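You operate a simulated robot arm through the tools that you are given. There is no shell and no other tool.

You run a simulated robot arm. Do the job below in one go: nothing can be reset, and whatever is moved stays where it is left.

JOB
Count off one pan from zero with the photo-eye.
Fine: zero the counter, set the batch dial, switch the eye to count; the belt stops by itself; hands off it while it runs.

It is judged by the outcome, as a careful person would: the job done as asked, and still so three seconds after it is handed in. It fails if anything else is knocked over, pushed out of place, dropped, spilled or broken.

ROBOT AND FRAMES
A 7-joint arm with a two-finger parallel gripper, fixed in place. Base frame: the origin is on the floor under the middle of its stand, x ahead of it, y to its left, z up. Units: cm, rad, N and s.
It reaches about 137.2 cm from its shoulder. Its first joint turns from -2.601 to 2.601 rad. Payload 3.43 kg.
The TCP is the grasp point between the finger pads, 3 cm short of the fingertips. In the tool frame z runs along the fingers and y along their closing line. The gripper opens to 9.4 cm. The fingers are 2.8 cm wide and 1 cm thick; the gripper's body (5 by 9.6 cm) begins 5.5 cm behind the TCP.
Orientation is that of the tool frame in the base frame, as a unit quaternion [x, y, z, w]. With the fingers straight down and closing along the base's y, the tool's x points along the base's -x, its y along +y and its z along -z.

CONTROLS
- The arm moves only by the tool drive_tool. Its argument "motion" is one flat list of numbers, 6 for each row, row after row: the shift along the base's x, y, z in units of 200 mm (1.0 is 200 mm), then the turn, a rotation vector about the base's x, y, z in units of 180 degrees (1.0 is 180 degrees). In form: [tx, ty, tz, rx, ry, rz, tx, ty, tz, rx, ry, rz, ...]. A call has 1 to 20 rows; each row is the pose to reach, as a shift and turn from the pose commanded when the call began. "jaw" is the gripper command, from -1 (shut) to 1 (fully open), values between in proportion, set as the call begins (left out, the last holds). A call with a number of a shift or a turn outside -1 to 1 is refused whole. Each row takes 0.2 s and may step no farther than 5 cm and 0.15 rad from the row before; otherwise, or with a gripper value out of range, the whole call is refused. A pose out of reach is approached as far as the arm can. The call stops where the force on the tool passes 40 N (or 10 N more than at its start, if that is more) or the arm is blocked; 0.2 s more then pass. The fingers move at their own pace (about 4.5 cm/s each) and stop on an object; they squeeze with about 40 N. The grip force told is the motor's: it shows also when the fingers shut on nothing. Time passes only in rows, and 0.2 s behind the last, so rows that repeat a pose let the fingers close. The reply holds the time, the measured pose of the TCP, the force on the tool along the base axes, the opening and the grip force, in the units named above and with some noise, with the torque about the TCP (base axes, N m) and any sound that the robot's microphone picked up.
- Cameras (640 x 400 px; columns grow to the right, rows downward): "scene" is fixed at [40.12, -49.96, 153.12]; the picture's right is [0.99, -0.10, 0.00], its down [-0.05, -0.50, -0.86] and it looks along [0.09, 0.86, -0.50] (base axes); focal length 367 px, centre (320, 200). "wrist" rides on the gripper at [7.6, 1.4, -10.3] in the tool frame; the picture's right is [-0.18, 0.98, 0.00], its down [-0.75, -0.14, -0.64] and it looks along [-0.63, -0.12, 0.77] (tool axes); focal length 243 px, centre (320, 200). There is no depth. A picture from a camera that has moved, and an enlarged one, comes with that camera's place and axes in the base frame and with its lens.
- get_image(camera): a new picture of that camera. It takes no simulated time.
- zoom(camera, box): a new picture of the part [left, top, right, bottom] of that camera's present view, enlarged. It takes no simulated time.
- hand_in(): hands the job in; it is judged then, once.

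Places have to be worked out from the pictures, the camera data and where the tool is seen. Open the gripper and draw the arm clear of the work before you hand the job in, unless the task says otherwise.

The tools are called by a JSON object that holds its "name" and its "arguments". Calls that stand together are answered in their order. drive_tool: Moves the arm, as the interface text tells. Its arguments: {"type":"object","properties":{"motion":{"type":"array","items":{"type":"number"}},"jaw":{"type":"number"}},"required":["motion"]} The other tools are called the same way: get_image (camera) takes a picture; zoom (camera, box) takes an enlarged picture of a part of a camera's view; hand_in () hands the job in.

At the start:

```text
t: 0.0
tcp_pos: [30.66, 67.93, 109.92]
tool_rot: [0.001, 1.0, 0.0, 0.0]
wrist_force: [-0.1, 0.2, 0.0]
ft_torque: [-0.01, 0.01, 0.01]
opening: 9.42
finger_force: 0.0
```

scene: 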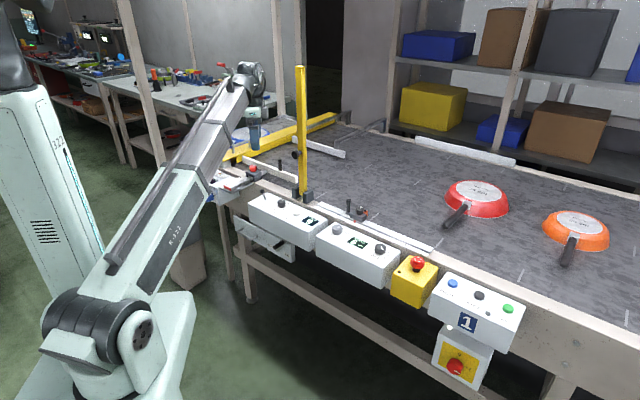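
wrist: 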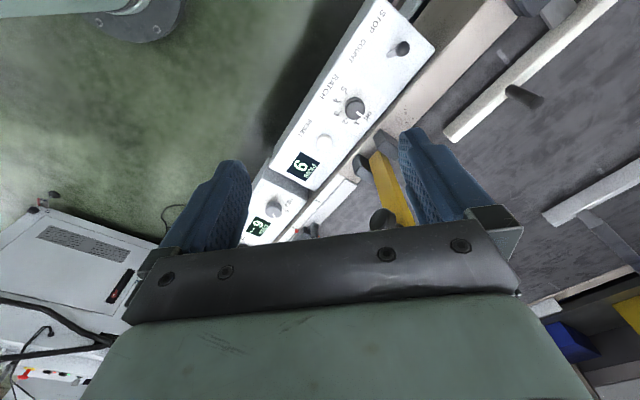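

I begin by looking closely at the control boxes along the belt edge before moving anything.

{"name": "zoom", "arguments": {"camera": "scene", "box": [220, 170, 420, 295]}}

{"name": "zoom", "arguments": {"camera": "scene", "box": [380, 240, 540, 390]}}

{"name": "zoom", "arguments": {"camera": "wrist", "box": [220, 0, 460, 250]}}

{"name": "zoom", "arguments": {"camera": "scene", "box": [200, 60, 400, 200]}}

```text
3.20 times, centred on (320, 232) of scene
camera zoom: at [40.12, -49.96, 153.12], right [0.99, -0.1, 0.0], down [-0.05, -0.5, -0.86], along [0.09, 0.86, -0.5], focal length 1175 px, centre (320, 96)
```

zoom: 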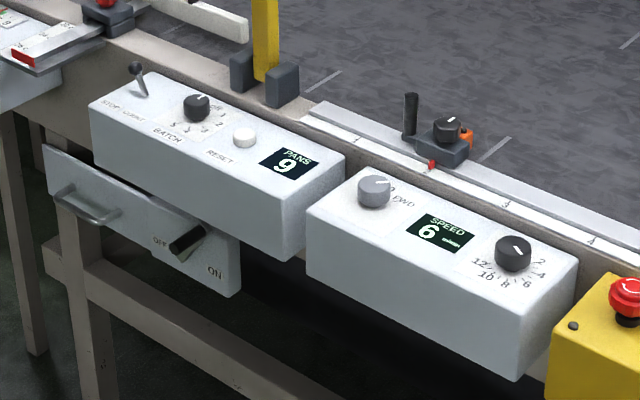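

```text
2.67 times, centred on (460, 315) of scene
camera zoom: at [40.12, -49.96, 153.12], right [0.99, -0.1, 0.0], down [-0.05, -0.5, -0.86], along [0.09, 0.86, -0.5], focal length 980 px, centre (-53, -107)
```

zoom: 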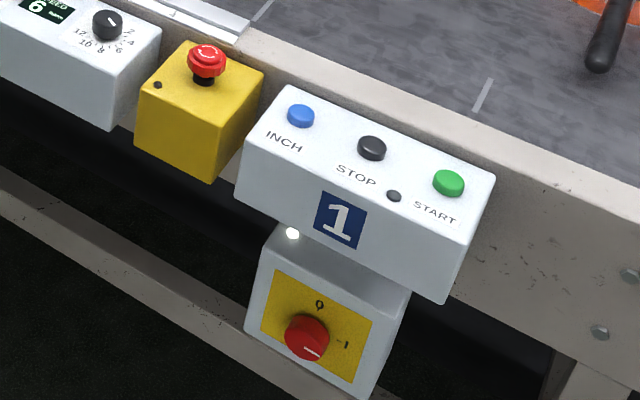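

```text
1.60 times, centred on (340, 125) of wrist
camera zoom: at [23.02, 69.49, 119.95], right [0.18, 0.98, 0.0], down [0.75, -0.14, 0.64], along [0.63, -0.12, -0.77], focal length 388 px, centre (288, 320)
```

zoom: 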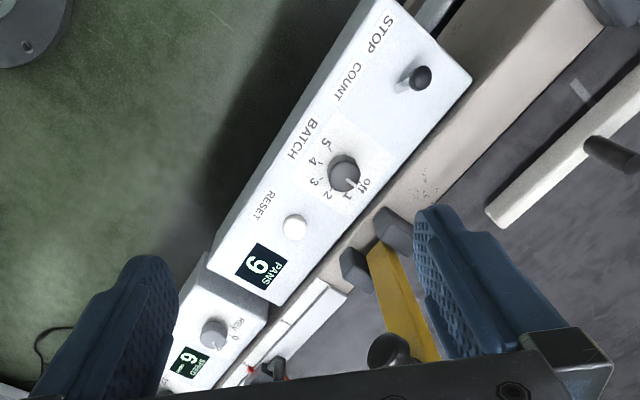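

```text
2.86 times, centred on (300, 130) of scene
camera zoom: at [40.12, -49.96, 153.12], right [0.99, -0.1, 0.0], down [-0.05, -0.5, -0.86], along [0.09, 0.86, -0.5], focal length 1050 px, centre (377, 400)
```

zoom: 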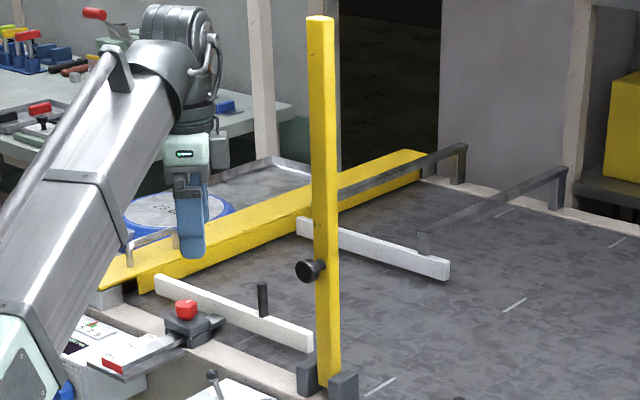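

The counter shows 9; I need to read the batch dial, the toggle, direction and speed controls, and the switches more precisely. I zoom in further on each.

{"name": "zoom", "arguments": {"camera": "scene", "box": [245, 185, 325, 235]}}

{"name": "zoom", "arguments": {"camera": "scene", "box": [320, 215, 400, 265]}}

{"name": "zoom", "arguments": {"camera": "scene", "box": [330, 190, 394, 230]}}

{"name": "zoom", "arguments": {"camera": "scene", "box": [230, 215, 310, 265]}}

{"name": "zoom", "arguments": {"camera": "scene", "box": [390, 250, 454, 310]}}

{"name": "zoom", "arguments": {"camera": "scene", "box": [430, 315, 510, 385]}}

{"name": "zoom", "arguments": {"camera": "wrist", "box": [300, 70, 400, 150]}}

{"name": "zoom", "arguments": {"camera": "wrist", "box": [360, 10, 440, 70]}}

{"name": "zoom", "arguments": {"camera": "scene", "box": [190, 150, 280, 215]}}

{"name": "zoom", "arguments": {"camera": "scene", "box": [420, 160, 640, 290]}}

```text
8.00 times, centred on (285, 210) of scene
camera zoom: at [40.12, -49.96, 153.12], right [0.99, -0.1, 0.0], down [-0.05, -0.5, -0.86], along [0.09, 0.86, -0.5], focal length 2939 px, centre (600, 120)
```

zoom: 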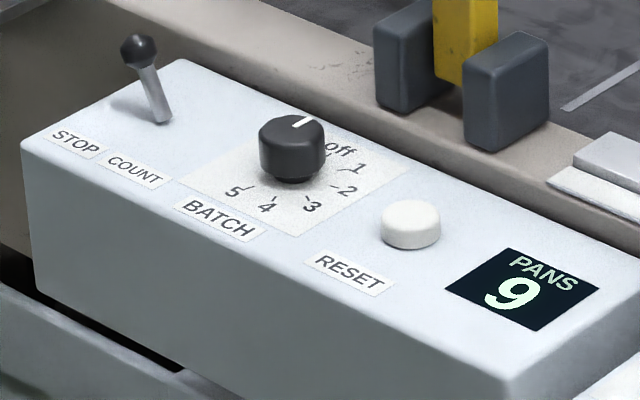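

```text
8.00 times, centred on (360, 240) of scene
camera zoom: at [40.12, -49.96, 153.12], right [0.99, -0.1, 0.0], down [-0.05, -0.5, -0.86], along [0.09, 0.86, -0.5], focal length 2939 px, centre (0, -120)
```

zoom: 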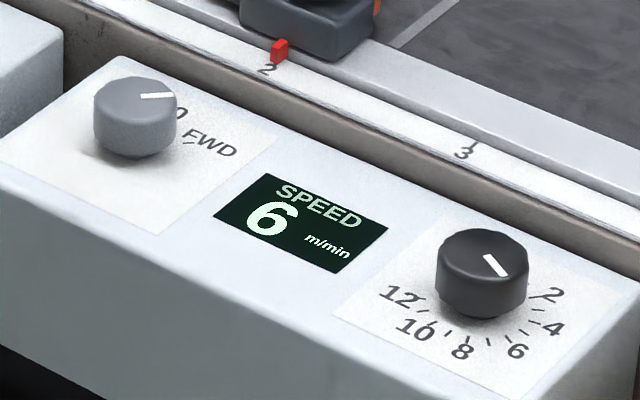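

```text
10.00 times, centred on (362, 210) of scene
camera zoom: at [40.12, -49.96, 153.12], right [0.99, -0.1, 0.0], down [-0.05, -0.5, -0.86], along [0.09, 0.86, -0.5], focal length 3673 px, centre (-100, 100)
```

zoom: 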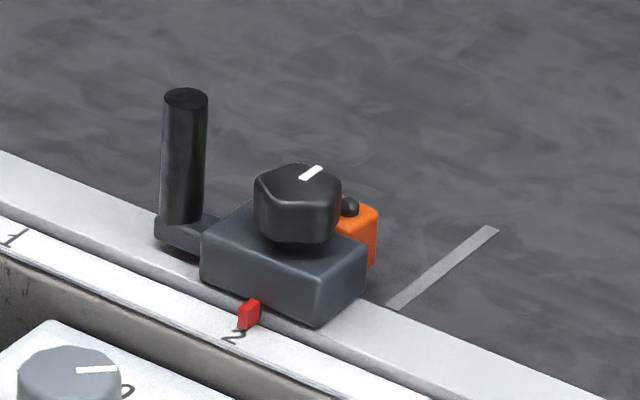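

```text
8.00 times, centred on (270, 240) of scene
camera zoom: at [40.12, -49.96, 153.12], right [0.99, -0.1, 0.0], down [-0.05, -0.5, -0.86], along [0.09, 0.86, -0.5], focal length 2939 px, centre (720, -120)
```

zoom: 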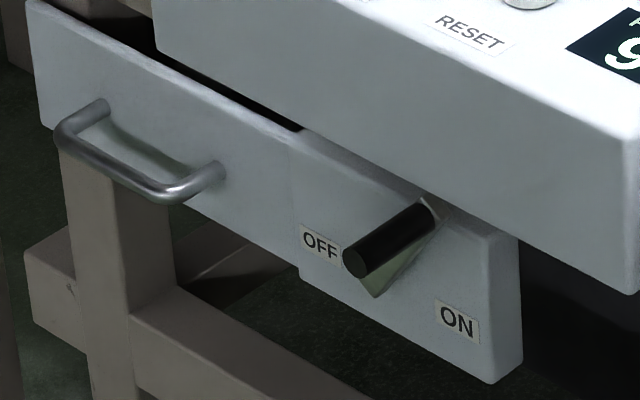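

```text
6.67 times, centred on (422, 280) of scene
camera zoom: at [40.12, -49.96, 153.12], right [0.99, -0.1, 0.0], down [-0.05, -0.5, -0.86], along [0.09, 0.86, -0.5], focal length 2449 px, centre (-360, -333)
```

zoom: 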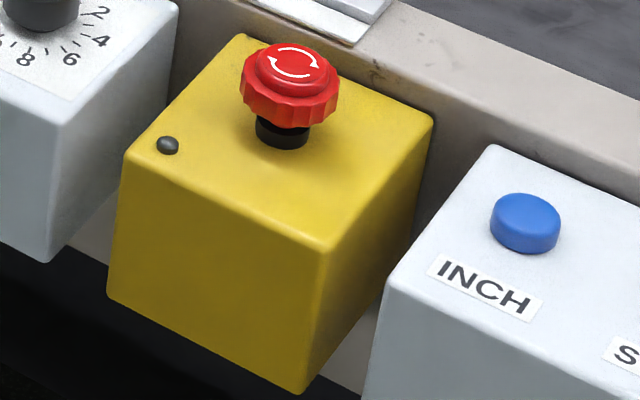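

```text
5.71 times, centred on (470, 350) of scene
camera zoom: at [40.12, -49.96, 153.12], right [0.99, -0.1, 0.0], down [-0.05, -0.5, -0.86], along [0.09, 0.86, -0.5], focal length 2099 px, centre (-537, -657)
```

zoom: 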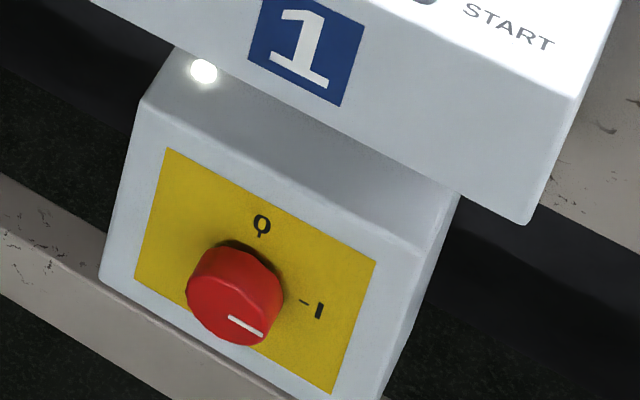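

```text
5.00 times, centred on (350, 110) of wrist
camera zoom: at [23.02, 69.49, 119.95], right [0.18, 0.98, 0.0], down [0.75, -0.14, 0.64], along [0.63, -0.12, -0.77], focal length 1213 px, centre (170, 650)
```

zoom: 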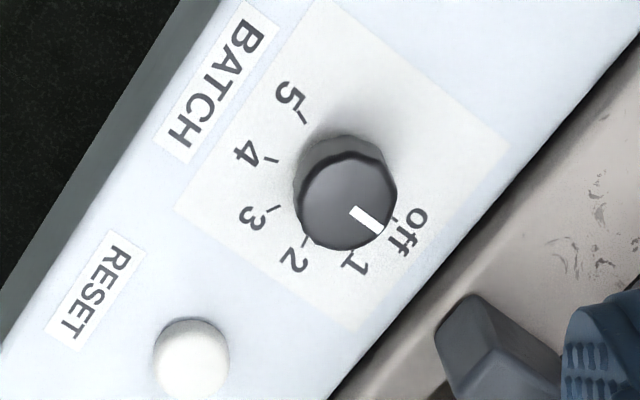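

```text
6.67 times, centred on (400, 40) of wrist
camera zoom: at [23.02, 69.49, 119.95], right [0.18, 0.98, 0.0], down [0.75, -0.14, 0.64], along [0.63, -0.12, -0.77], focal length 1618 px, centre (-213, 1267)
```

zoom: 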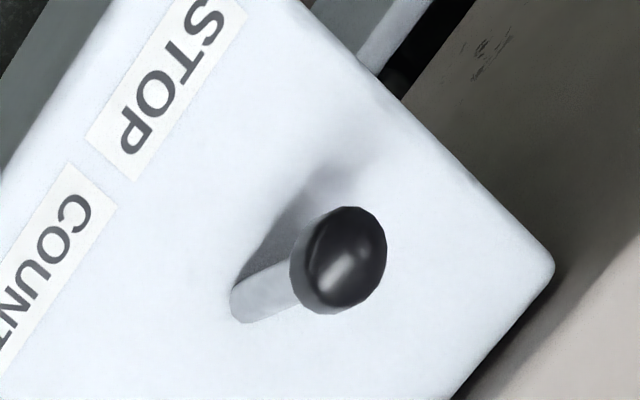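

```text
6.15 times, centred on (235, 182) of scene
camera zoom: at [40.12, -49.96, 153.12], right [0.99, -0.1, 0.0], down [-0.05, -0.5, -0.86], along [0.09, 0.86, -0.5], focal length 2260 px, centre (843, 308)
```

zoom: 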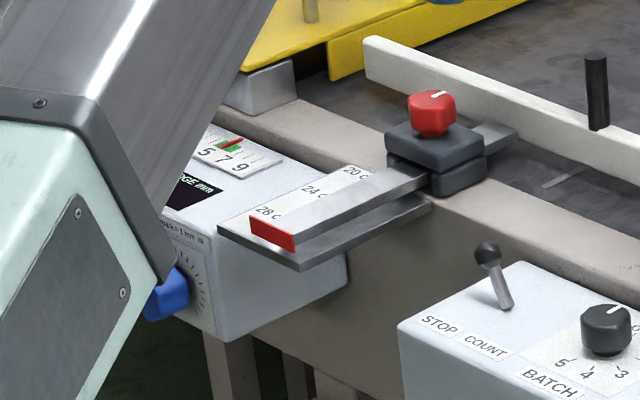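

```text
2.91 times, centred on (530, 225) of scene
camera zoom: at [40.12, -49.96, 153.12], right [0.99, -0.1, 0.0], down [-0.05, -0.5, -0.86], along [0.09, 0.86, -0.5], focal length 1069 px, centre (-291, 127)
```

zoom: 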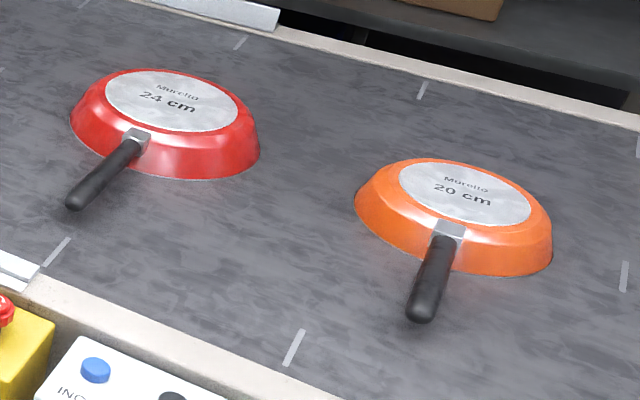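

The batch dial points at "off", the toggle leans to STOP, and the counter reads 9. The belt edge runs at about 45° to the base axes. I judge the dial to be near (38, 72, 81) and the direction knob near (57, 55, 81). I move the wrist camera sideways, staying high, to look straight at the other controls.

{"name": "drive_tool", "arguments": {"motion": [0.1, -0.18, 0, 0, 0, 0, 0.2, -0.36, 0, 0, 0, 0, 0.3, -0.54, 0, 0, 0, 0], "jaw": -1}}

{"name": "get_image", "arguments": {"camera": "wrist"}}

{"name": "get_image", "arguments": {"camera": "scene"}}

```text
t: 0.8
tcp_pos: [36.49, 56.88, 109.79]
tool_rot: [0.001, 1.0, 0.0, 0.0]
wrist_force: [0.1, -0.3, 0.7]
ft_torque: [0.01, 0.0, -0.02]
opening: 2.32
finger_force: 0.0
```

```text
taken
camera wrist: at [28.91, 58.46, 119.91], right [0.18, 0.98, 0.0], down [0.75, -0.14, 0.64], along [0.63, -0.12, -0.77], focal length 243 px, centre (320, 200)
```

wrist: 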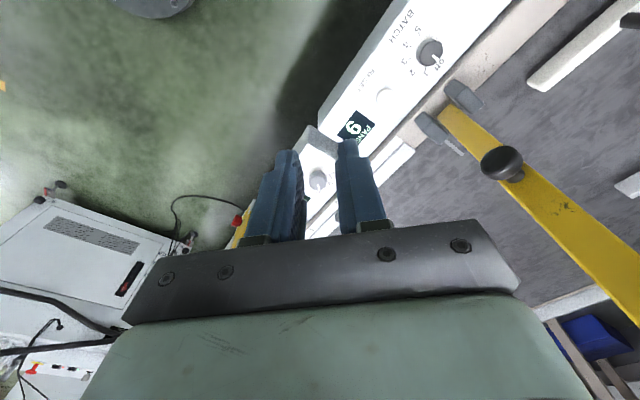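

```text
taken
```

scene: 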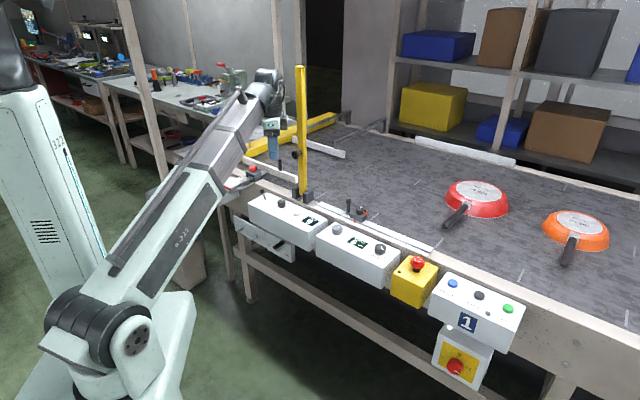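

The fingers block the view from this angle. I turn the tool by −45° so that it lines up with the belt, and move right so the camera sits over the direction/speed box.

{"name": "drive_tool", "arguments": {"motion": [0.197, -0.079, 0, 0, 0, -0.0417, 0.393, -0.158, 0, 0, 0, -0.0833, 0.59, -0.237, 0, 0, 0, -0.125, 0.787, -0.317, 0, 0, 0, -0.1667, 0.983, -0.396, 0, 0, 0, -0.2083, 1.0, -0.44, -0.05, 0, 0, -0.25]}}

{"name": "get_image", "arguments": {"camera": "wrist"}}

```text
t: 2.2
tcp_pos: [56.36, 48.18, 108.89]
tool_rot: [0.384, 0.923, 0.0, 0.001]
wrist_force: [0.6, -0.5, -0.7]
ft_torque: [0.0, -0.02, 0.02]
opening: 0.01
finger_force: 33.6
```

```text
taken
camera wrist: at [52.13, 54.79, 118.97], right [0.83, 0.56, 0.0], down [0.43, -0.63, 0.64], along [0.36, -0.53, -0.77], focal length 243 px, centre (320, 200)
```

wrist: 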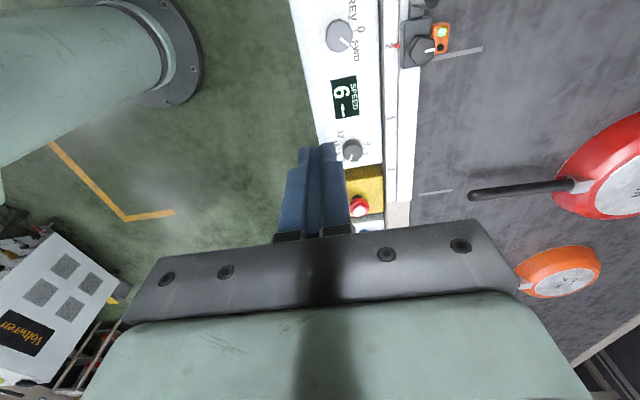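

{"name": "zoom", "arguments": {"camera": "wrist", "box": [290, 0, 410, 75]}}

{"name": "zoom", "arguments": {"camera": "wrist", "box": [380, 0, 492, 70]}}

{"name": "zoom", "arguments": {"camera": "wrist", "box": [320, 130, 416, 235]}}

```text
5.33 times, centred on (350, 38) of wrist
camera zoom: at [52.13, 54.79, 118.97], right [0.83, 0.56, 0.0], down [0.43, -0.63, 0.64], along [0.36, -0.53, -0.77], focal length 1294 px, centre (160, 1067)
```

zoom: 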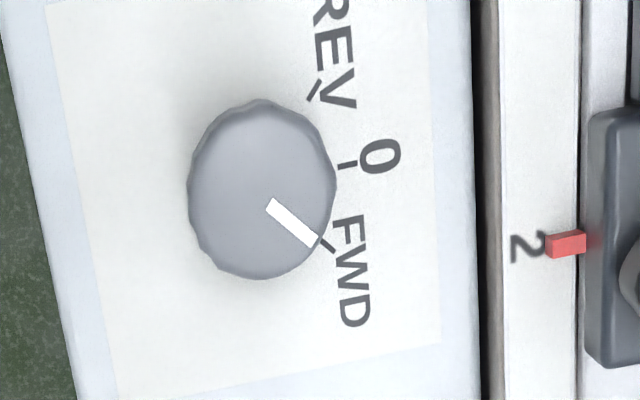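

```text
5.71 times, centred on (436, 35) of wrist
camera zoom: at [52.13, 54.79, 118.97], right [0.83, 0.56, 0.0], down [0.43, -0.63, 0.64], along [0.36, -0.53, -0.77], focal length 1386 px, centre (-343, 1143)
```

zoom: 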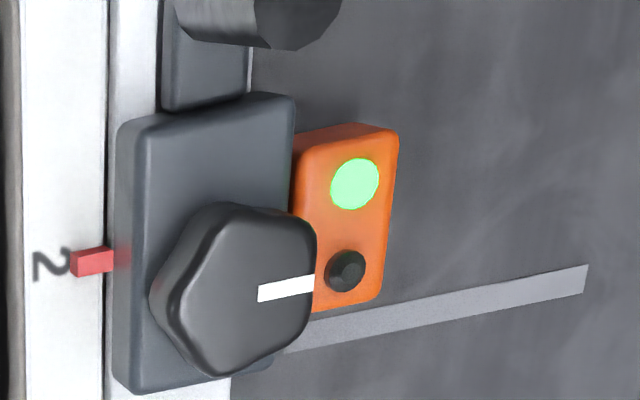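

```text
3.81 times, centred on (368, 182) of wrist
camera zoom: at [52.13, 54.79, 118.97], right [0.83, 0.56, 0.0], down [0.43, -0.63, 0.64], along [0.36, -0.53, -0.77], focal length 924 px, centre (137, 267)
```

zoom: 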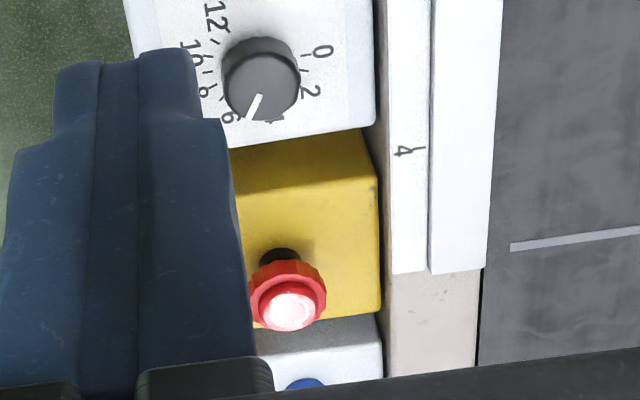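

The direction selector is on FWD, the eye lamp is green and the speed is about 6. I look again at the lever under the counter box and at the start box from the scene camera.

{"name": "zoom", "arguments": {"camera": "scene", "box": [262, 232, 302, 262]}}

{"name": "zoom", "arguments": {"camera": "scene", "box": [440, 270, 530, 330]}}

{"name": "zoom", "arguments": {"camera": "scene", "box": [400, 250, 440, 280]}}

{"name": "zoom", "arguments": {"camera": "scene", "box": [240, 130, 540, 280]}}

```text
13.33 times, centred on (282, 247) of scene
camera zoom: at [40.12, -49.96, 153.12], right [0.99, -0.1, 0.0], down [-0.05, -0.5, -0.86], along [0.09, 0.86, -0.5], focal length 4898 px, centre (827, -427)
```

zoom: 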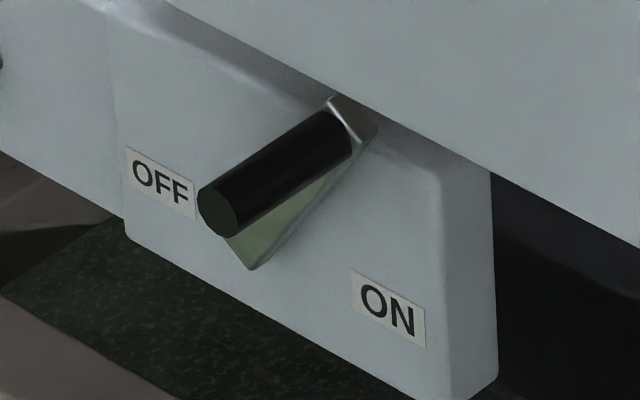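

```text
6.67 times, centred on (485, 300) of scene
camera zoom: at [40.12, -49.96, 153.12], right [0.99, -0.1, 0.0], down [-0.05, -0.5, -0.86], along [0.09, 0.86, -0.5], focal length 2449 px, centre (-780, -467)
```

zoom: 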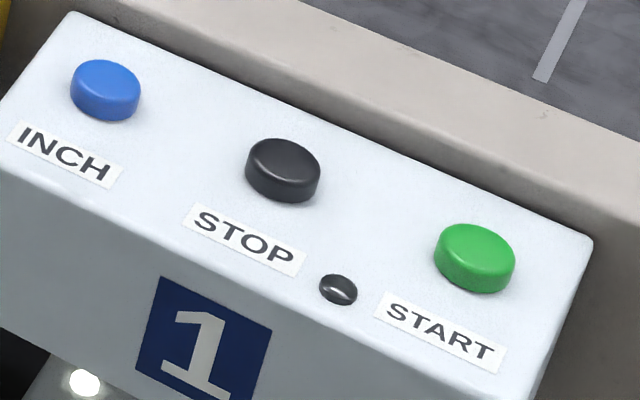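

```text
13.33 times, centred on (420, 265) of scene
camera zoom: at [40.12, -49.96, 153.12], right [0.99, -0.1, 0.0], down [-0.05, -0.5, -0.86], along [0.09, 0.86, -0.5], focal length 4898 px, centre (-1013, -667)
```

zoom: 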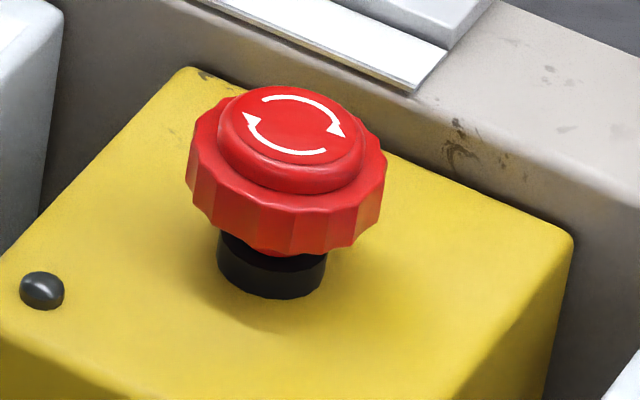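

```text
2.13 times, centred on (390, 205) of scene
camera zoom: at [40.12, -49.96, 153.12], right [0.99, -0.1, 0.0], down [-0.05, -0.5, -0.86], along [0.09, 0.86, -0.5], focal length 784 px, centre (171, 189)
```

zoom: 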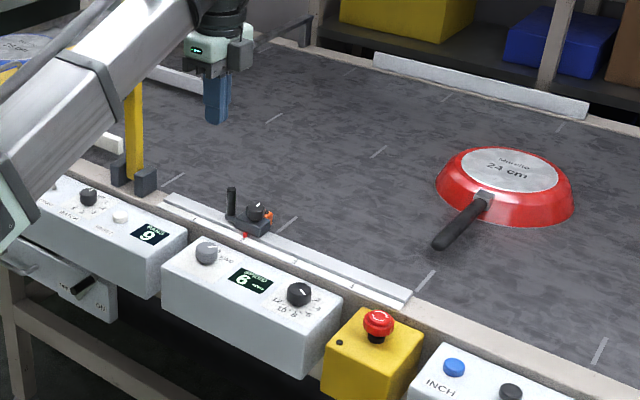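

The E-stop is released, power is on, FWD is selected, and the lower lever is unrelated, so I leave it alone. I judge RESET to be near (43.4, 66.6) with its top at about z 79. I go above it with the jaw shut, stopping well clear, to check the alignment.

{"name": "drive_tool", "arguments": {"motion": [-0.13, 0.184, 0, 0, 0, 0, -0.26, 0.368, 0, 0, 0, 0, -0.39, 0.552, 0, 0, 0, 0, -0.52, 0.736, 0, 0, 0, 0, -0.65, 0.92, 0, 0, 0, 0, -0.65, 0.92, -0.21, 0, 0, 0, -0.65, 0.92, -0.42, 0, 0, 0, -0.65, 0.92, -0.63, 0, 0, 0, -0.65, 0.92, -0.8, 0, 0, 0]}}

{"name": "get_image", "arguments": {"camera": "wrist"}}

{"name": "zoom", "arguments": {"camera": "scene", "box": [220, 130, 380, 230]}}

```text
t: 4.2
tcp_pos: [43.85, 67.11, 92.59]
tool_rot: [0.383, 0.924, 0.001, 0.001]
wrist_force: [8.0, -7.5, 7.1]
ft_torque: [0.98, 0.56, -0.55]
opening: 0.0
finger_force: 32.9
```

```text
taken
camera wrist: at [39.46, 73.61, 102.76], right [0.83, 0.56, 0.0], down [0.43, -0.63, 0.64], along [0.36, -0.53, -0.77], focal length 243 px, centre (320, 200)
```

wrist: 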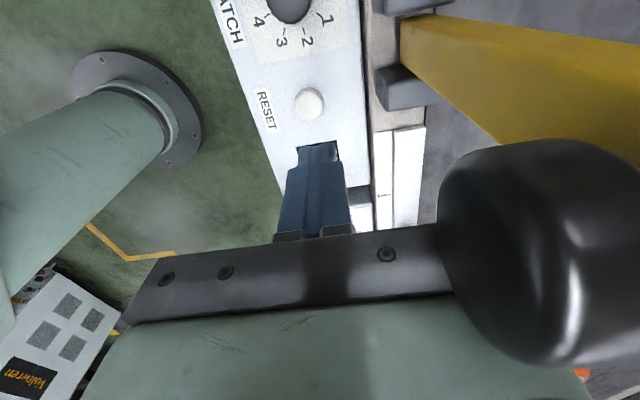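

```text
4.00 times, centred on (300, 180) of scene
camera zoom: at [40.12, -49.96, 153.12], right [0.99, -0.1, 0.0], down [-0.05, -0.5, -0.86], along [0.09, 0.86, -0.5], focal length 1469 px, centre (400, 280)
```

zoom: 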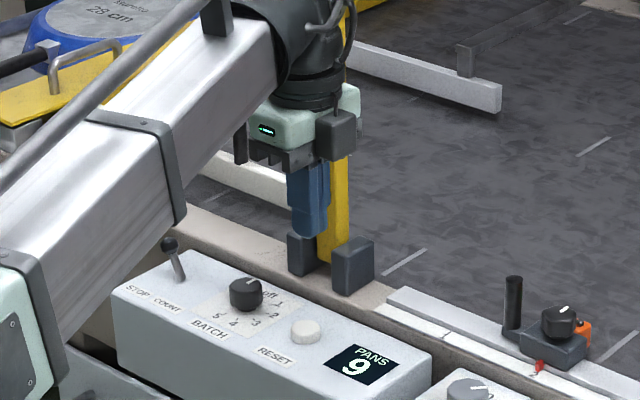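

There is an unexpected side force of about 11 N: the gripper body is touching the black knob on the yellow gate post. I back straight up along the same path at once and check that the gate hasn't moved.

{"name": "drive_tool", "arguments": {"motion": [0, 0, 0.1, 0, 0, 0, 0, 0, 0.3, 0, 0, 0, 0, 0, 0.5, 0, 0, 0, 0, 0, 0.75, 0, 0, 0]}}

{"name": "zoom", "arguments": {"camera": "scene", "box": [220, 60, 380, 220]}}

{"name": "get_image", "arguments": {"camera": "wrist"}}

```text
t: 5.2
tcp_pos: [43.68, 67.12, 107.79]
tool_rot: [0.383, 0.924, 0.0, 0.0]
wrist_force: [0.0, -0.3, -0.8]
ft_torque: [0.0, 0.0, -0.02]
opening: 0.03
finger_force: 32.9
```

```text
2.50 times, centred on (300, 140) of scene
camera zoom: at [40.12, -49.96, 153.12], right [0.99, -0.1, 0.0], down [-0.05, -0.5, -0.86], along [0.09, 0.86, -0.5], focal length 918 px, centre (370, 350)
```

zoom: 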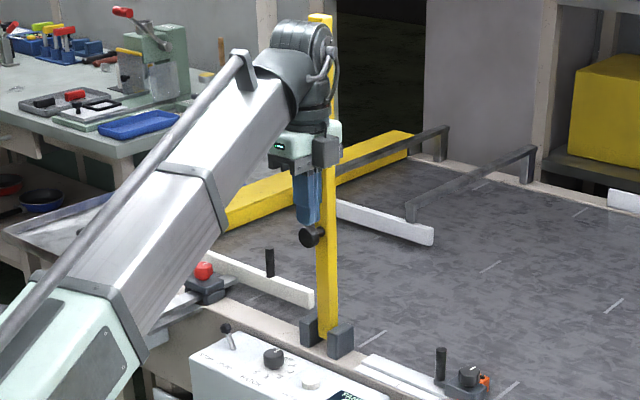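

```text
taken
camera wrist: at [39.22, 73.59, 117.98], right [0.82, 0.57, 0.0], down [0.43, -0.63, 0.64], along [0.36, -0.53, -0.77], focal length 243 px, centre (320, 200)
```

wrist: 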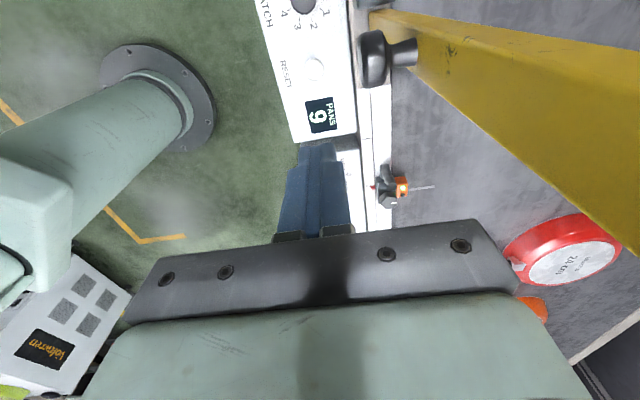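

The gate post is still upright, with its knob at the same pixels as before, so nothing moved. The knob's end sits near (43, 72.5, 99), so I must lean the gripper toward the robot. I pull back from the belt and turn the tool by +90°, which puts the camera on the robot side and the closing line along the belt.

{"name": "drive_tool", "arguments": {"motion": [-0.06, -0.06, 0, 0, 0, 0.0417, -0.12, -0.12, 0, 0, 0, 0.0833, -0.18, -0.18, 0, 0, 0, 0.125, -0.24, -0.24, 0, 0, 0, 0.1667, -0.283, -0.283, 0, 0, 0, 0.2083, -0.283, -0.283, 0, 0, 0, 0.25, -0.283, -0.283, 0, 0, 0, 0.2917, -0.283, -0.283, 0, 0, 0, 0.3333, -0.283, -0.283, 0, 0, 0, 0.375, -0.283, -0.283, 0, 0, 0, 0.4167, -0.283, -0.283, 0, 0, 0, 0.4583, -0.283, -0.283, 0, 0, 0, 0.5]}}

{"name": "drive_tool", "arguments": {"motion": [0, 0, 0, 0.0327, -0.0327, 0, 0, 0, 0, 0.0654, -0.0654, 0, 0, 0, 0, 0.0982, -0.0982, 0]}}

{"name": "get_image", "arguments": {"camera": "wrist"}}

{"name": "get_image", "arguments": {"camera": "scene"}}

```text
t: 7.8
tcp_pos: [37.95, 61.11, 107.79]
tool_rot: [-0.383, 0.924, 0.0, 0.0]
wrist_force: [1.0, 0.3, 0.8]
ft_torque: [0.03, 0.01, 0.01]
opening: 0.0
finger_force: 33.3
```

```text
t: 8.6
tcp_pos: [38.0, 61.05, 107.93]
tool_rot: [-0.373, 0.902, 0.083, 0.201]
wrist_force: [-0.6, 0.5, 0.6]
ft_torque: [0.0, 0.0, 0.01]
opening: 0.0
finger_force: 32.9
```

```text
taken
camera wrist: at [29.0, 54.35, 113.79], right [-0.58, 0.81, 0.08], down [0.39, 0.19, 0.9], along [0.72, 0.55, -0.43], focal length 243 px, centre (320, 200)
```

wrist: 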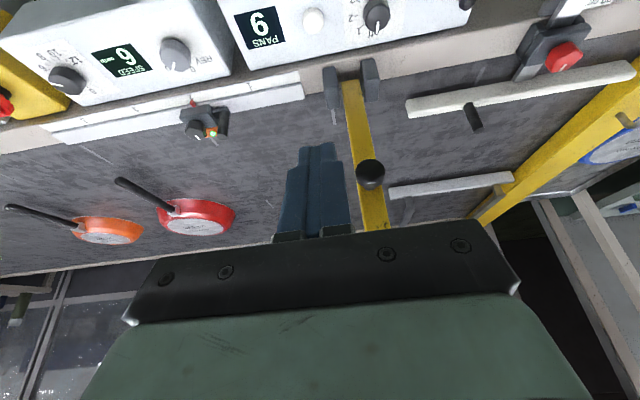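

```text
taken
```

scene: 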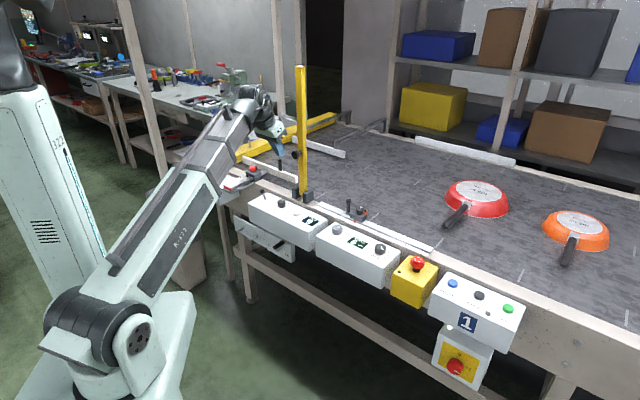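

The tilt is as intended. I zoom in on the counter box from here to refine the positions of RESET, the dial and the toggle.

{"name": "zoom", "arguments": {"camera": "wrist", "box": [230, 0, 480, 90]}}

{"name": "zoom", "arguments": {"camera": "scene", "box": [245, 180, 325, 230]}}

```text
2.56 times, centred on (355, 45) of wrist
camera zoom: at [29.0, 54.35, 113.79], right [-0.58, 0.81, 0.08], down [0.39, 0.19, 0.9], along [0.72, 0.55, -0.43], focal length 621 px, centre (230, 597)
```

zoom: 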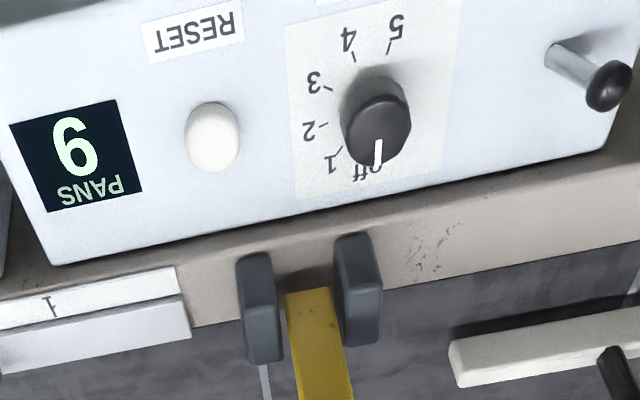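

```text
8.00 times, centred on (285, 205) of scene
camera zoom: at [40.12, -49.96, 153.12], right [0.99, -0.1, 0.0], down [-0.05, -0.5, -0.86], along [0.09, 0.86, -0.5], focal length 2939 px, centre (600, 160)
```

zoom: 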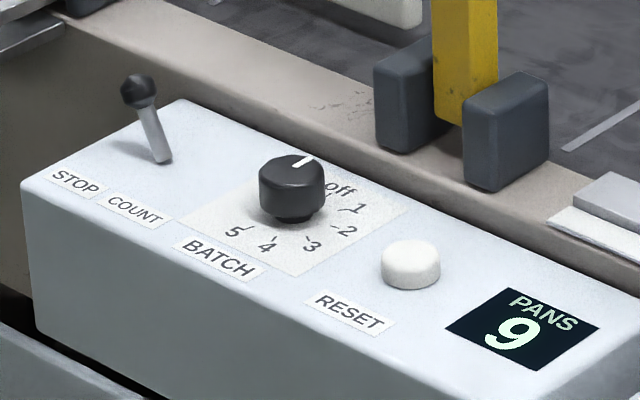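

RESET's top is at about (43.2, 66.75, 78.6), the dial at (37.8, 72.4, 80.5), and the toggle base at (31.4, 78.5) leaning to STOP. I approach above RESET with the tilted gripper and check the force and the view.

{"name": "drive_tool", "arguments": {"motion": [0.052, 0.057, -0.2, 0, 0, 0, 0.104, 0.114, -0.4, 0, 0, 0, 0.156, 0.17, -0.6, 0, 0, 0, 0.208, 0.227, -0.8, 0, 0, 0, 0.26, 0.284, -0.99, 0, 0, 0]}}

{"name": "get_image", "arguments": {"camera": "wrist"}}

{"name": "zoom", "arguments": {"camera": "scene", "box": [240, 130, 352, 230]}}

```text
t: 9.8
tcp_pos: [43.09, 66.92, 88.05]
tool_rot: [-0.373, 0.902, 0.082, 0.2]
wrist_force: [0.6, 0.2, -0.3]
ft_torque: [0.01, 0.05, 0.0]
opening: 0.0
finger_force: 33.0
```

```text
taken
camera wrist: at [34.21, 60.11, 94.07], right [-0.58, 0.81, 0.08], down [0.39, 0.19, 0.9], along [0.72, 0.55, -0.43], focal length 243 px, centre (320, 200)
```

wrist: 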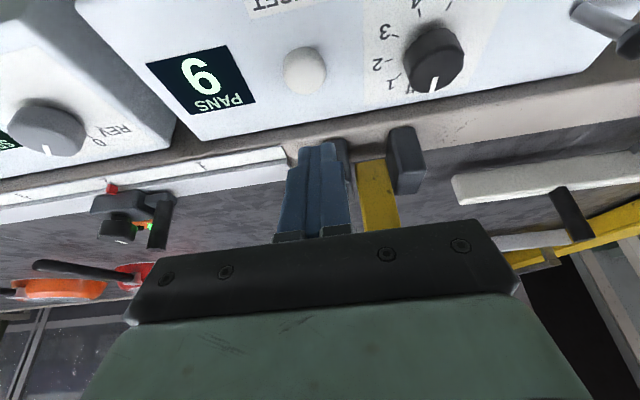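

```text
4.00 times, centred on (296, 180) of scene
camera zoom: at [40.12, -49.96, 153.12], right [0.99, -0.1, 0.0], down [-0.05, -0.5, -0.86], along [0.09, 0.86, -0.5], focal length 1469 px, centre (416, 280)
```

zoom: 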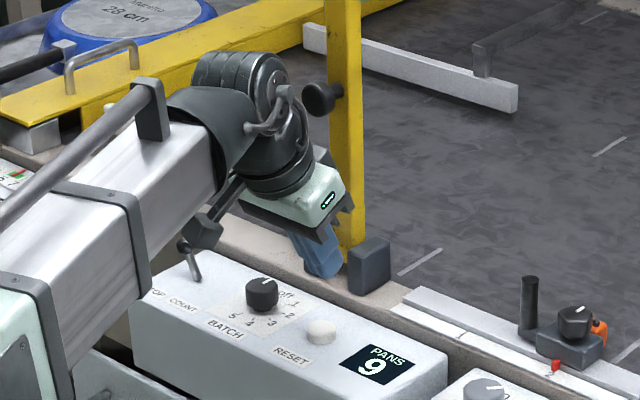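

There is no contact, and RESET projects to (43.2, 66.7), directly under the fingertip's lower edge. I lower to about 1 cm above it.

{"name": "drive_tool", "arguments": {"motion": [0, 0, -0.13, 0, 0, 0, 0, 0, -0.25, 0, 0, 0]}}

{"name": "get_image", "arguments": {"camera": "wrist"}}

{"name": "zoom", "arguments": {"camera": "scene", "box": [260, 170, 340, 220]}}

```text
t: 10.4
tcp_pos: [43.01, 66.76, 83.09]
tool_rot: [-0.374, 0.902, 0.083, 0.2]
wrist_force: [0.4, 1.5, 1.7]
ft_torque: [0.01, 0.01, 0.05]
opening: 0.0
finger_force: 32.8
heard: click
```

```text
taken
camera wrist: at [34.12, 59.95, 89.07], right [-0.58, 0.81, 0.08], down [0.39, 0.19, 0.9], along [0.72, 0.55, -0.43], focal length 243 px, centre (320, 200)
```

wrist: 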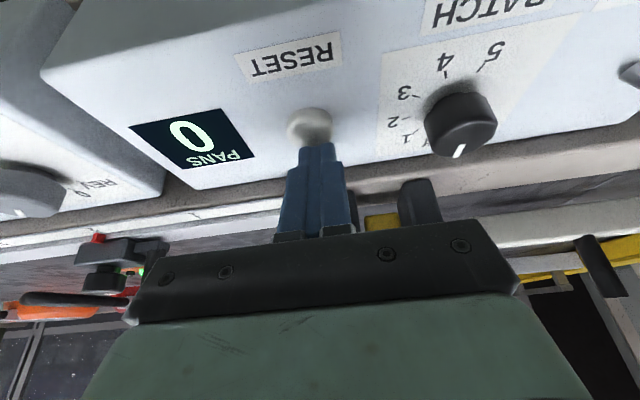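

```text
8.00 times, centred on (300, 195) of scene
camera zoom: at [40.12, -49.96, 153.12], right [0.99, -0.1, 0.0], down [-0.05, -0.5, -0.86], along [0.09, 0.86, -0.5], focal length 2939 px, centre (480, 240)
```

zoom: 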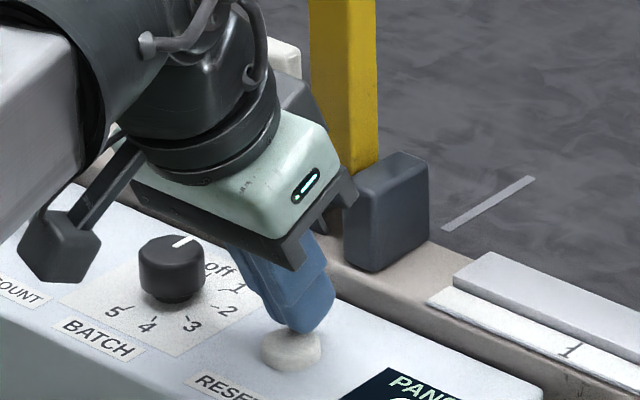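

The RESET clicked and the counter now reads 0, so the button tops are about 1 cm higher than I judged. I zoom in on the dial from here to refine its place before lifting away.

{"name": "zoom", "arguments": {"camera": "wrist", "box": [380, 40, 540, 170]}}

{"name": "drive_tool", "arguments": {"motion": [0, 0, 0.15, 0, 0, 0, -0.07, -0.07, 0.35, 0, 0, 0]}}

{"name": "zoom", "arguments": {"camera": "scene", "box": [245, 180, 325, 230]}}

{"name": "get_image", "arguments": {"camera": "wrist"}}

```text
3.08 times, centred on (460, 105) of wrist
camera zoom: at [34.12, 59.95, 89.07], right [-0.58, 0.81, 0.08], down [0.39, 0.19, 0.9], along [0.72, 0.55, -0.43], focal length 746 px, centre (-111, 492)
```

zoom: 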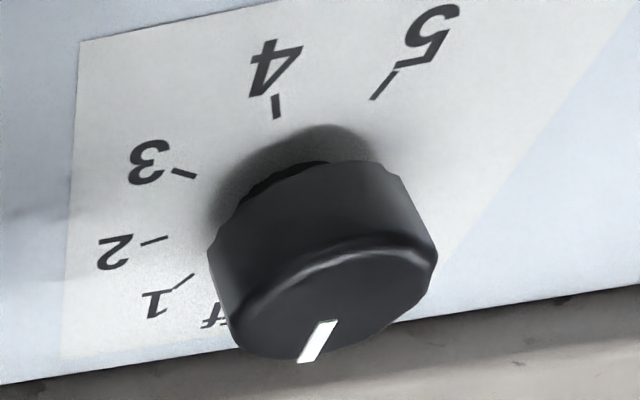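

```text
t: 11.0
tcp_pos: [41.77, 65.39, 89.83]
tool_rot: [-0.373, 0.902, 0.082, 0.201]
wrist_force: [0.3, 0.9, -0.2]
ft_torque: [-0.02, -0.04, 0.03]
opening: 0.0
finger_force: 33.0
```

```text
8.00 times, centred on (285, 205) of scene
camera zoom: at [40.12, -49.96, 153.12], right [0.99, -0.1, 0.0], down [-0.05, -0.5, -0.86], along [0.09, 0.86, -0.5], focal length 2939 px, centre (600, 160)
```

zoom: 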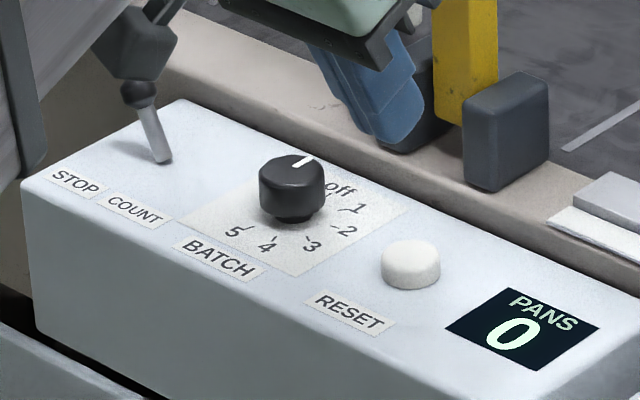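

```text
taken
camera wrist: at [32.8, 58.53, 95.86], right [-0.58, 0.81, 0.08], down [0.39, 0.19, 0.9], along [0.72, 0.55, -0.43], focal length 243 px, centre (320, 200)
```

wrist: 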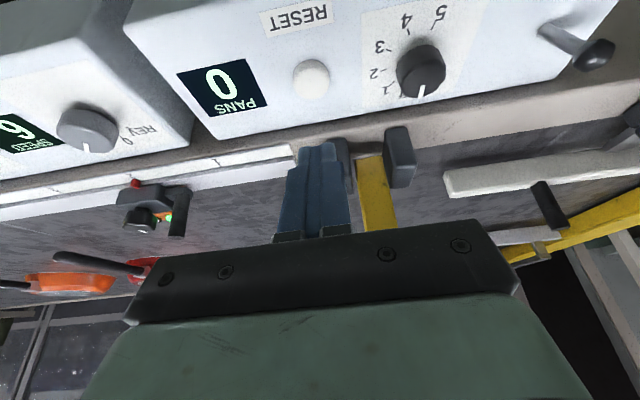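

The counter reads 0. Fitting the dial's ticks gives its axis at (37.7, 72.4), top at about z 81.4 and 40° per step, so "1" is 40° clockwise from "off". I move above the dial and open the jaw to about 5.6 cm.

{"name": "drive_tool", "arguments": {"motion": [-0.118, 0.162, 0, 0, 0, 0, -0.2365, 0.324, 0, 0, 0, 0, -0.2365, 0.324, 0, 0, 0, 0, -0.2365, 0.324, 0, 0, 0, 0], "jaw": 0.2}}

{"name": "get_image", "arguments": {"camera": "wrist"}}

{"name": "zoom", "arguments": {"camera": "scene", "box": [230, 130, 342, 230]}}

```text
t: 12.0
tcp_pos: [37.19, 71.69, 89.86]
tool_rot: [-0.373, 0.902, 0.082, 0.201]
wrist_force: [-0.4, 0.0, -0.4]
ft_torque: [-0.02, -0.03, 0.01]
opening: 5.65
finger_force: 0.0
```

```text
taken
camera wrist: at [28.25, 64.89, 95.81], right [-0.58, 0.81, 0.08], down [0.39, 0.19, 0.9], along [0.72, 0.55, -0.43], focal length 243 px, centre (320, 200)
```

wrist: 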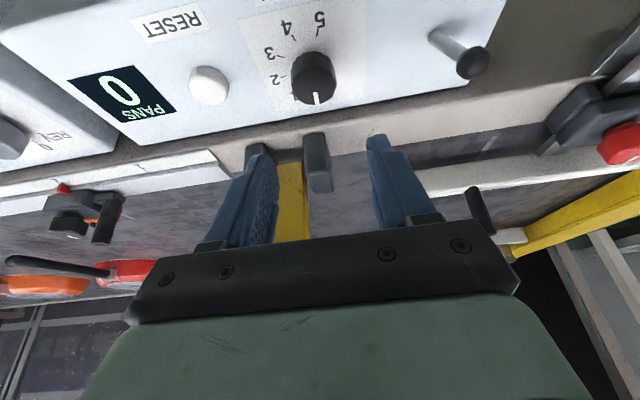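

```text
4.00 times, centred on (286, 180) of scene
camera zoom: at [40.12, -49.96, 153.12], right [0.99, -0.1, 0.0], down [-0.05, -0.5, -0.86], along [0.09, 0.86, -0.5], focal length 1469 px, centre (456, 280)
```

zoom: 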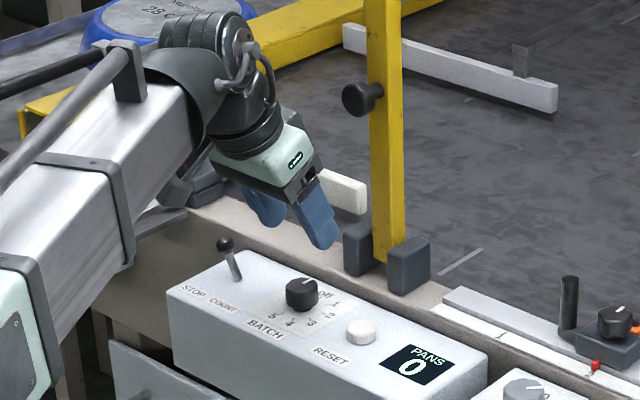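

The dial lies centred between the open fingers. I lower so the fingertips straddle the knob without touching the box top.

{"name": "drive_tool", "arguments": {"motion": [0, 0, -0.18, 0, 0, 0, 0, 0, -0.3, 0, 0, 0, 0, 0, -0.36, 0, 0, 0]}}

{"name": "get_image", "arguments": {"camera": "wrist"}}

{"name": "zoom", "arguments": {"camera": "scene", "box": [245, 170, 325, 220]}}

```text
t: 12.8
tcp_pos: [37.23, 71.87, 82.71]
tool_rot: [-0.374, 0.902, 0.083, 0.2]
wrist_force: [-0.2, -0.3, 0.1]
ft_torque: [0.02, -0.01, 0.02]
opening: 5.67
finger_force: 0.1
```

```text
taken
camera wrist: at [28.21, 65.04, 88.69], right [-0.58, 0.81, 0.08], down [0.39, 0.19, 0.9], along [0.72, 0.55, -0.43], focal length 243 px, centre (320, 200)
```

wrist: 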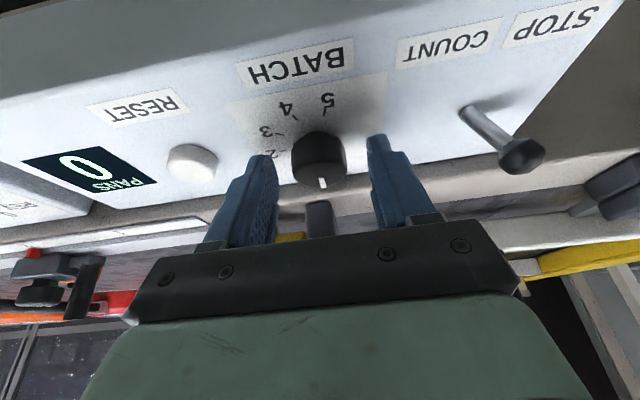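

```text
8.00 times, centred on (285, 195) of scene
camera zoom: at [40.12, -49.96, 153.12], right [0.99, -0.1, 0.0], down [-0.05, -0.5, -0.86], along [0.09, 0.86, -0.5], focal length 2939 px, centre (600, 240)
```

zoom: 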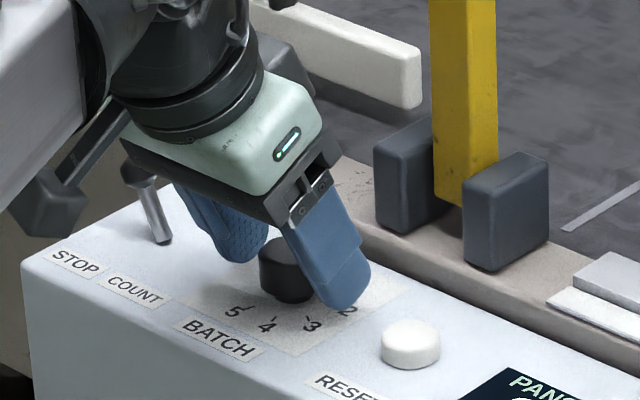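

The fingers straddle the knob with clearance all round. I close on it and check the grip.

{"name": "drive_tool", "arguments": {"motion": [0, 0, 0, 0, 0, 0, 0, 0, 0, 0, 0, 0, 0, 0, 0, 0, 0, 0], "jaw": -1}}

{"name": "get_image", "arguments": {"camera": "wrist"}}

{"name": "zoom", "arguments": {"camera": "scene", "box": [245, 170, 325, 220]}}

```text
t: 13.6
tcp_pos: [37.14, 71.78, 82.78]
tool_rot: [-0.373, 0.902, 0.083, 0.201]
wrist_force: [0.4, -1.1, -2.6]
ft_torque: [0.17, -0.22, -0.03]
opening: 3.18
finger_force: 41.4
```

```text
taken
camera wrist: at [28.22, 65.03, 88.7], right [-0.58, 0.81, 0.08], down [0.39, 0.19, 0.9], along [0.72, 0.55, -0.43], focal length 243 px, centre (320, 200)
```

wrist: 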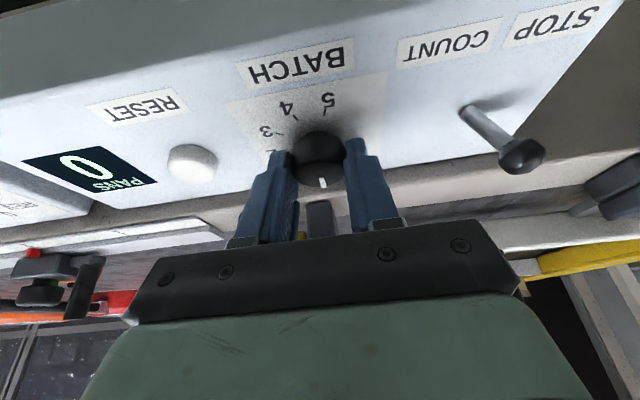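

```text
8.00 times, centred on (285, 195) of scene
camera zoom: at [40.12, -49.96, 153.12], right [0.99, -0.1, 0.0], down [-0.05, -0.5, -0.86], along [0.09, 0.86, -0.5], focal length 2939 px, centre (600, 240)
```

zoom: 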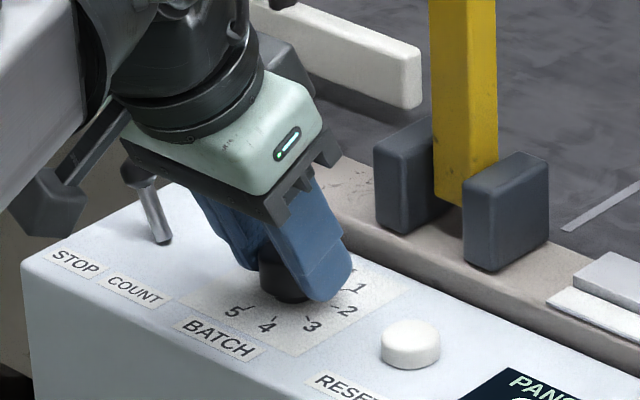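

The knob is held at 3.18 cm opening with low side force. I turn it 40° clockwise about the dial's own axis.

{"name": "drive_tool", "arguments": {"motion": [-0.0039, 0.0045, 0, 0, 0, -0.0444, -0.0071, 0.0095, 0, 0, 0, -0.0889, -0.0097, 0.0148, 0, 0, 0, -0.1333, -0.0114, 0.0205, 0, 0, 0, -0.1778, -0.0123, 0.0264, 0, 0, 0, -0.2222]}}

{"name": "get_image", "arguments": {"camera": "wrist"}}

{"name": "zoom", "arguments": {"camera": "scene", "box": [245, 170, 325, 220]}}

```text
t: 14.8
tcp_pos: [37.05, 72.26, 82.75]
tool_rot: [-0.04, 0.975, 0.008, 0.217]
wrist_force: [25.7, -10.9, -7.2]
ft_torque: [-0.34, -0.32, -0.1]
opening: 3.16
finger_force: 45.2
```

```text
taken
camera wrist: at [25.63, 72.93, 88.68], right [0.08, 0.99, 0.08], down [0.42, -0.1, 0.9], along [0.9, -0.04, -0.43], focal length 243 px, centre (320, 200)
```

wrist: 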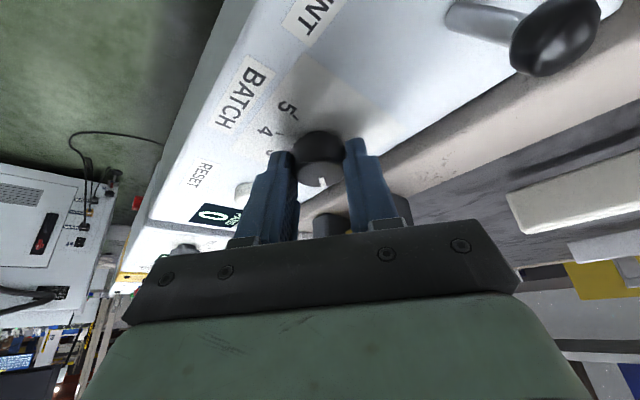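

```text
8.00 times, centred on (285, 195) of scene
camera zoom: at [40.12, -49.96, 153.12], right [0.99, -0.1, 0.0], down [-0.05, -0.5, -0.86], along [0.09, 0.86, -0.5], focal length 2939 px, centre (600, 240)
```

zoom: 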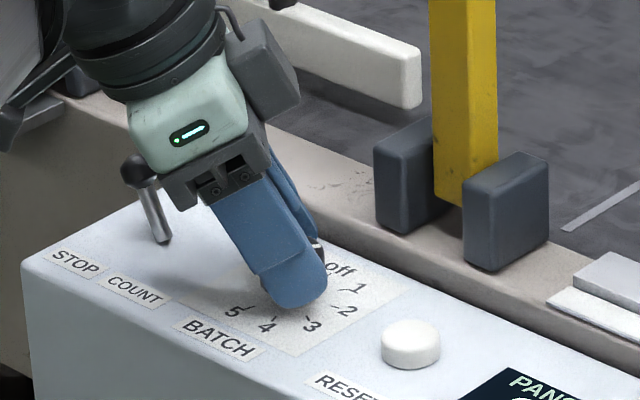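

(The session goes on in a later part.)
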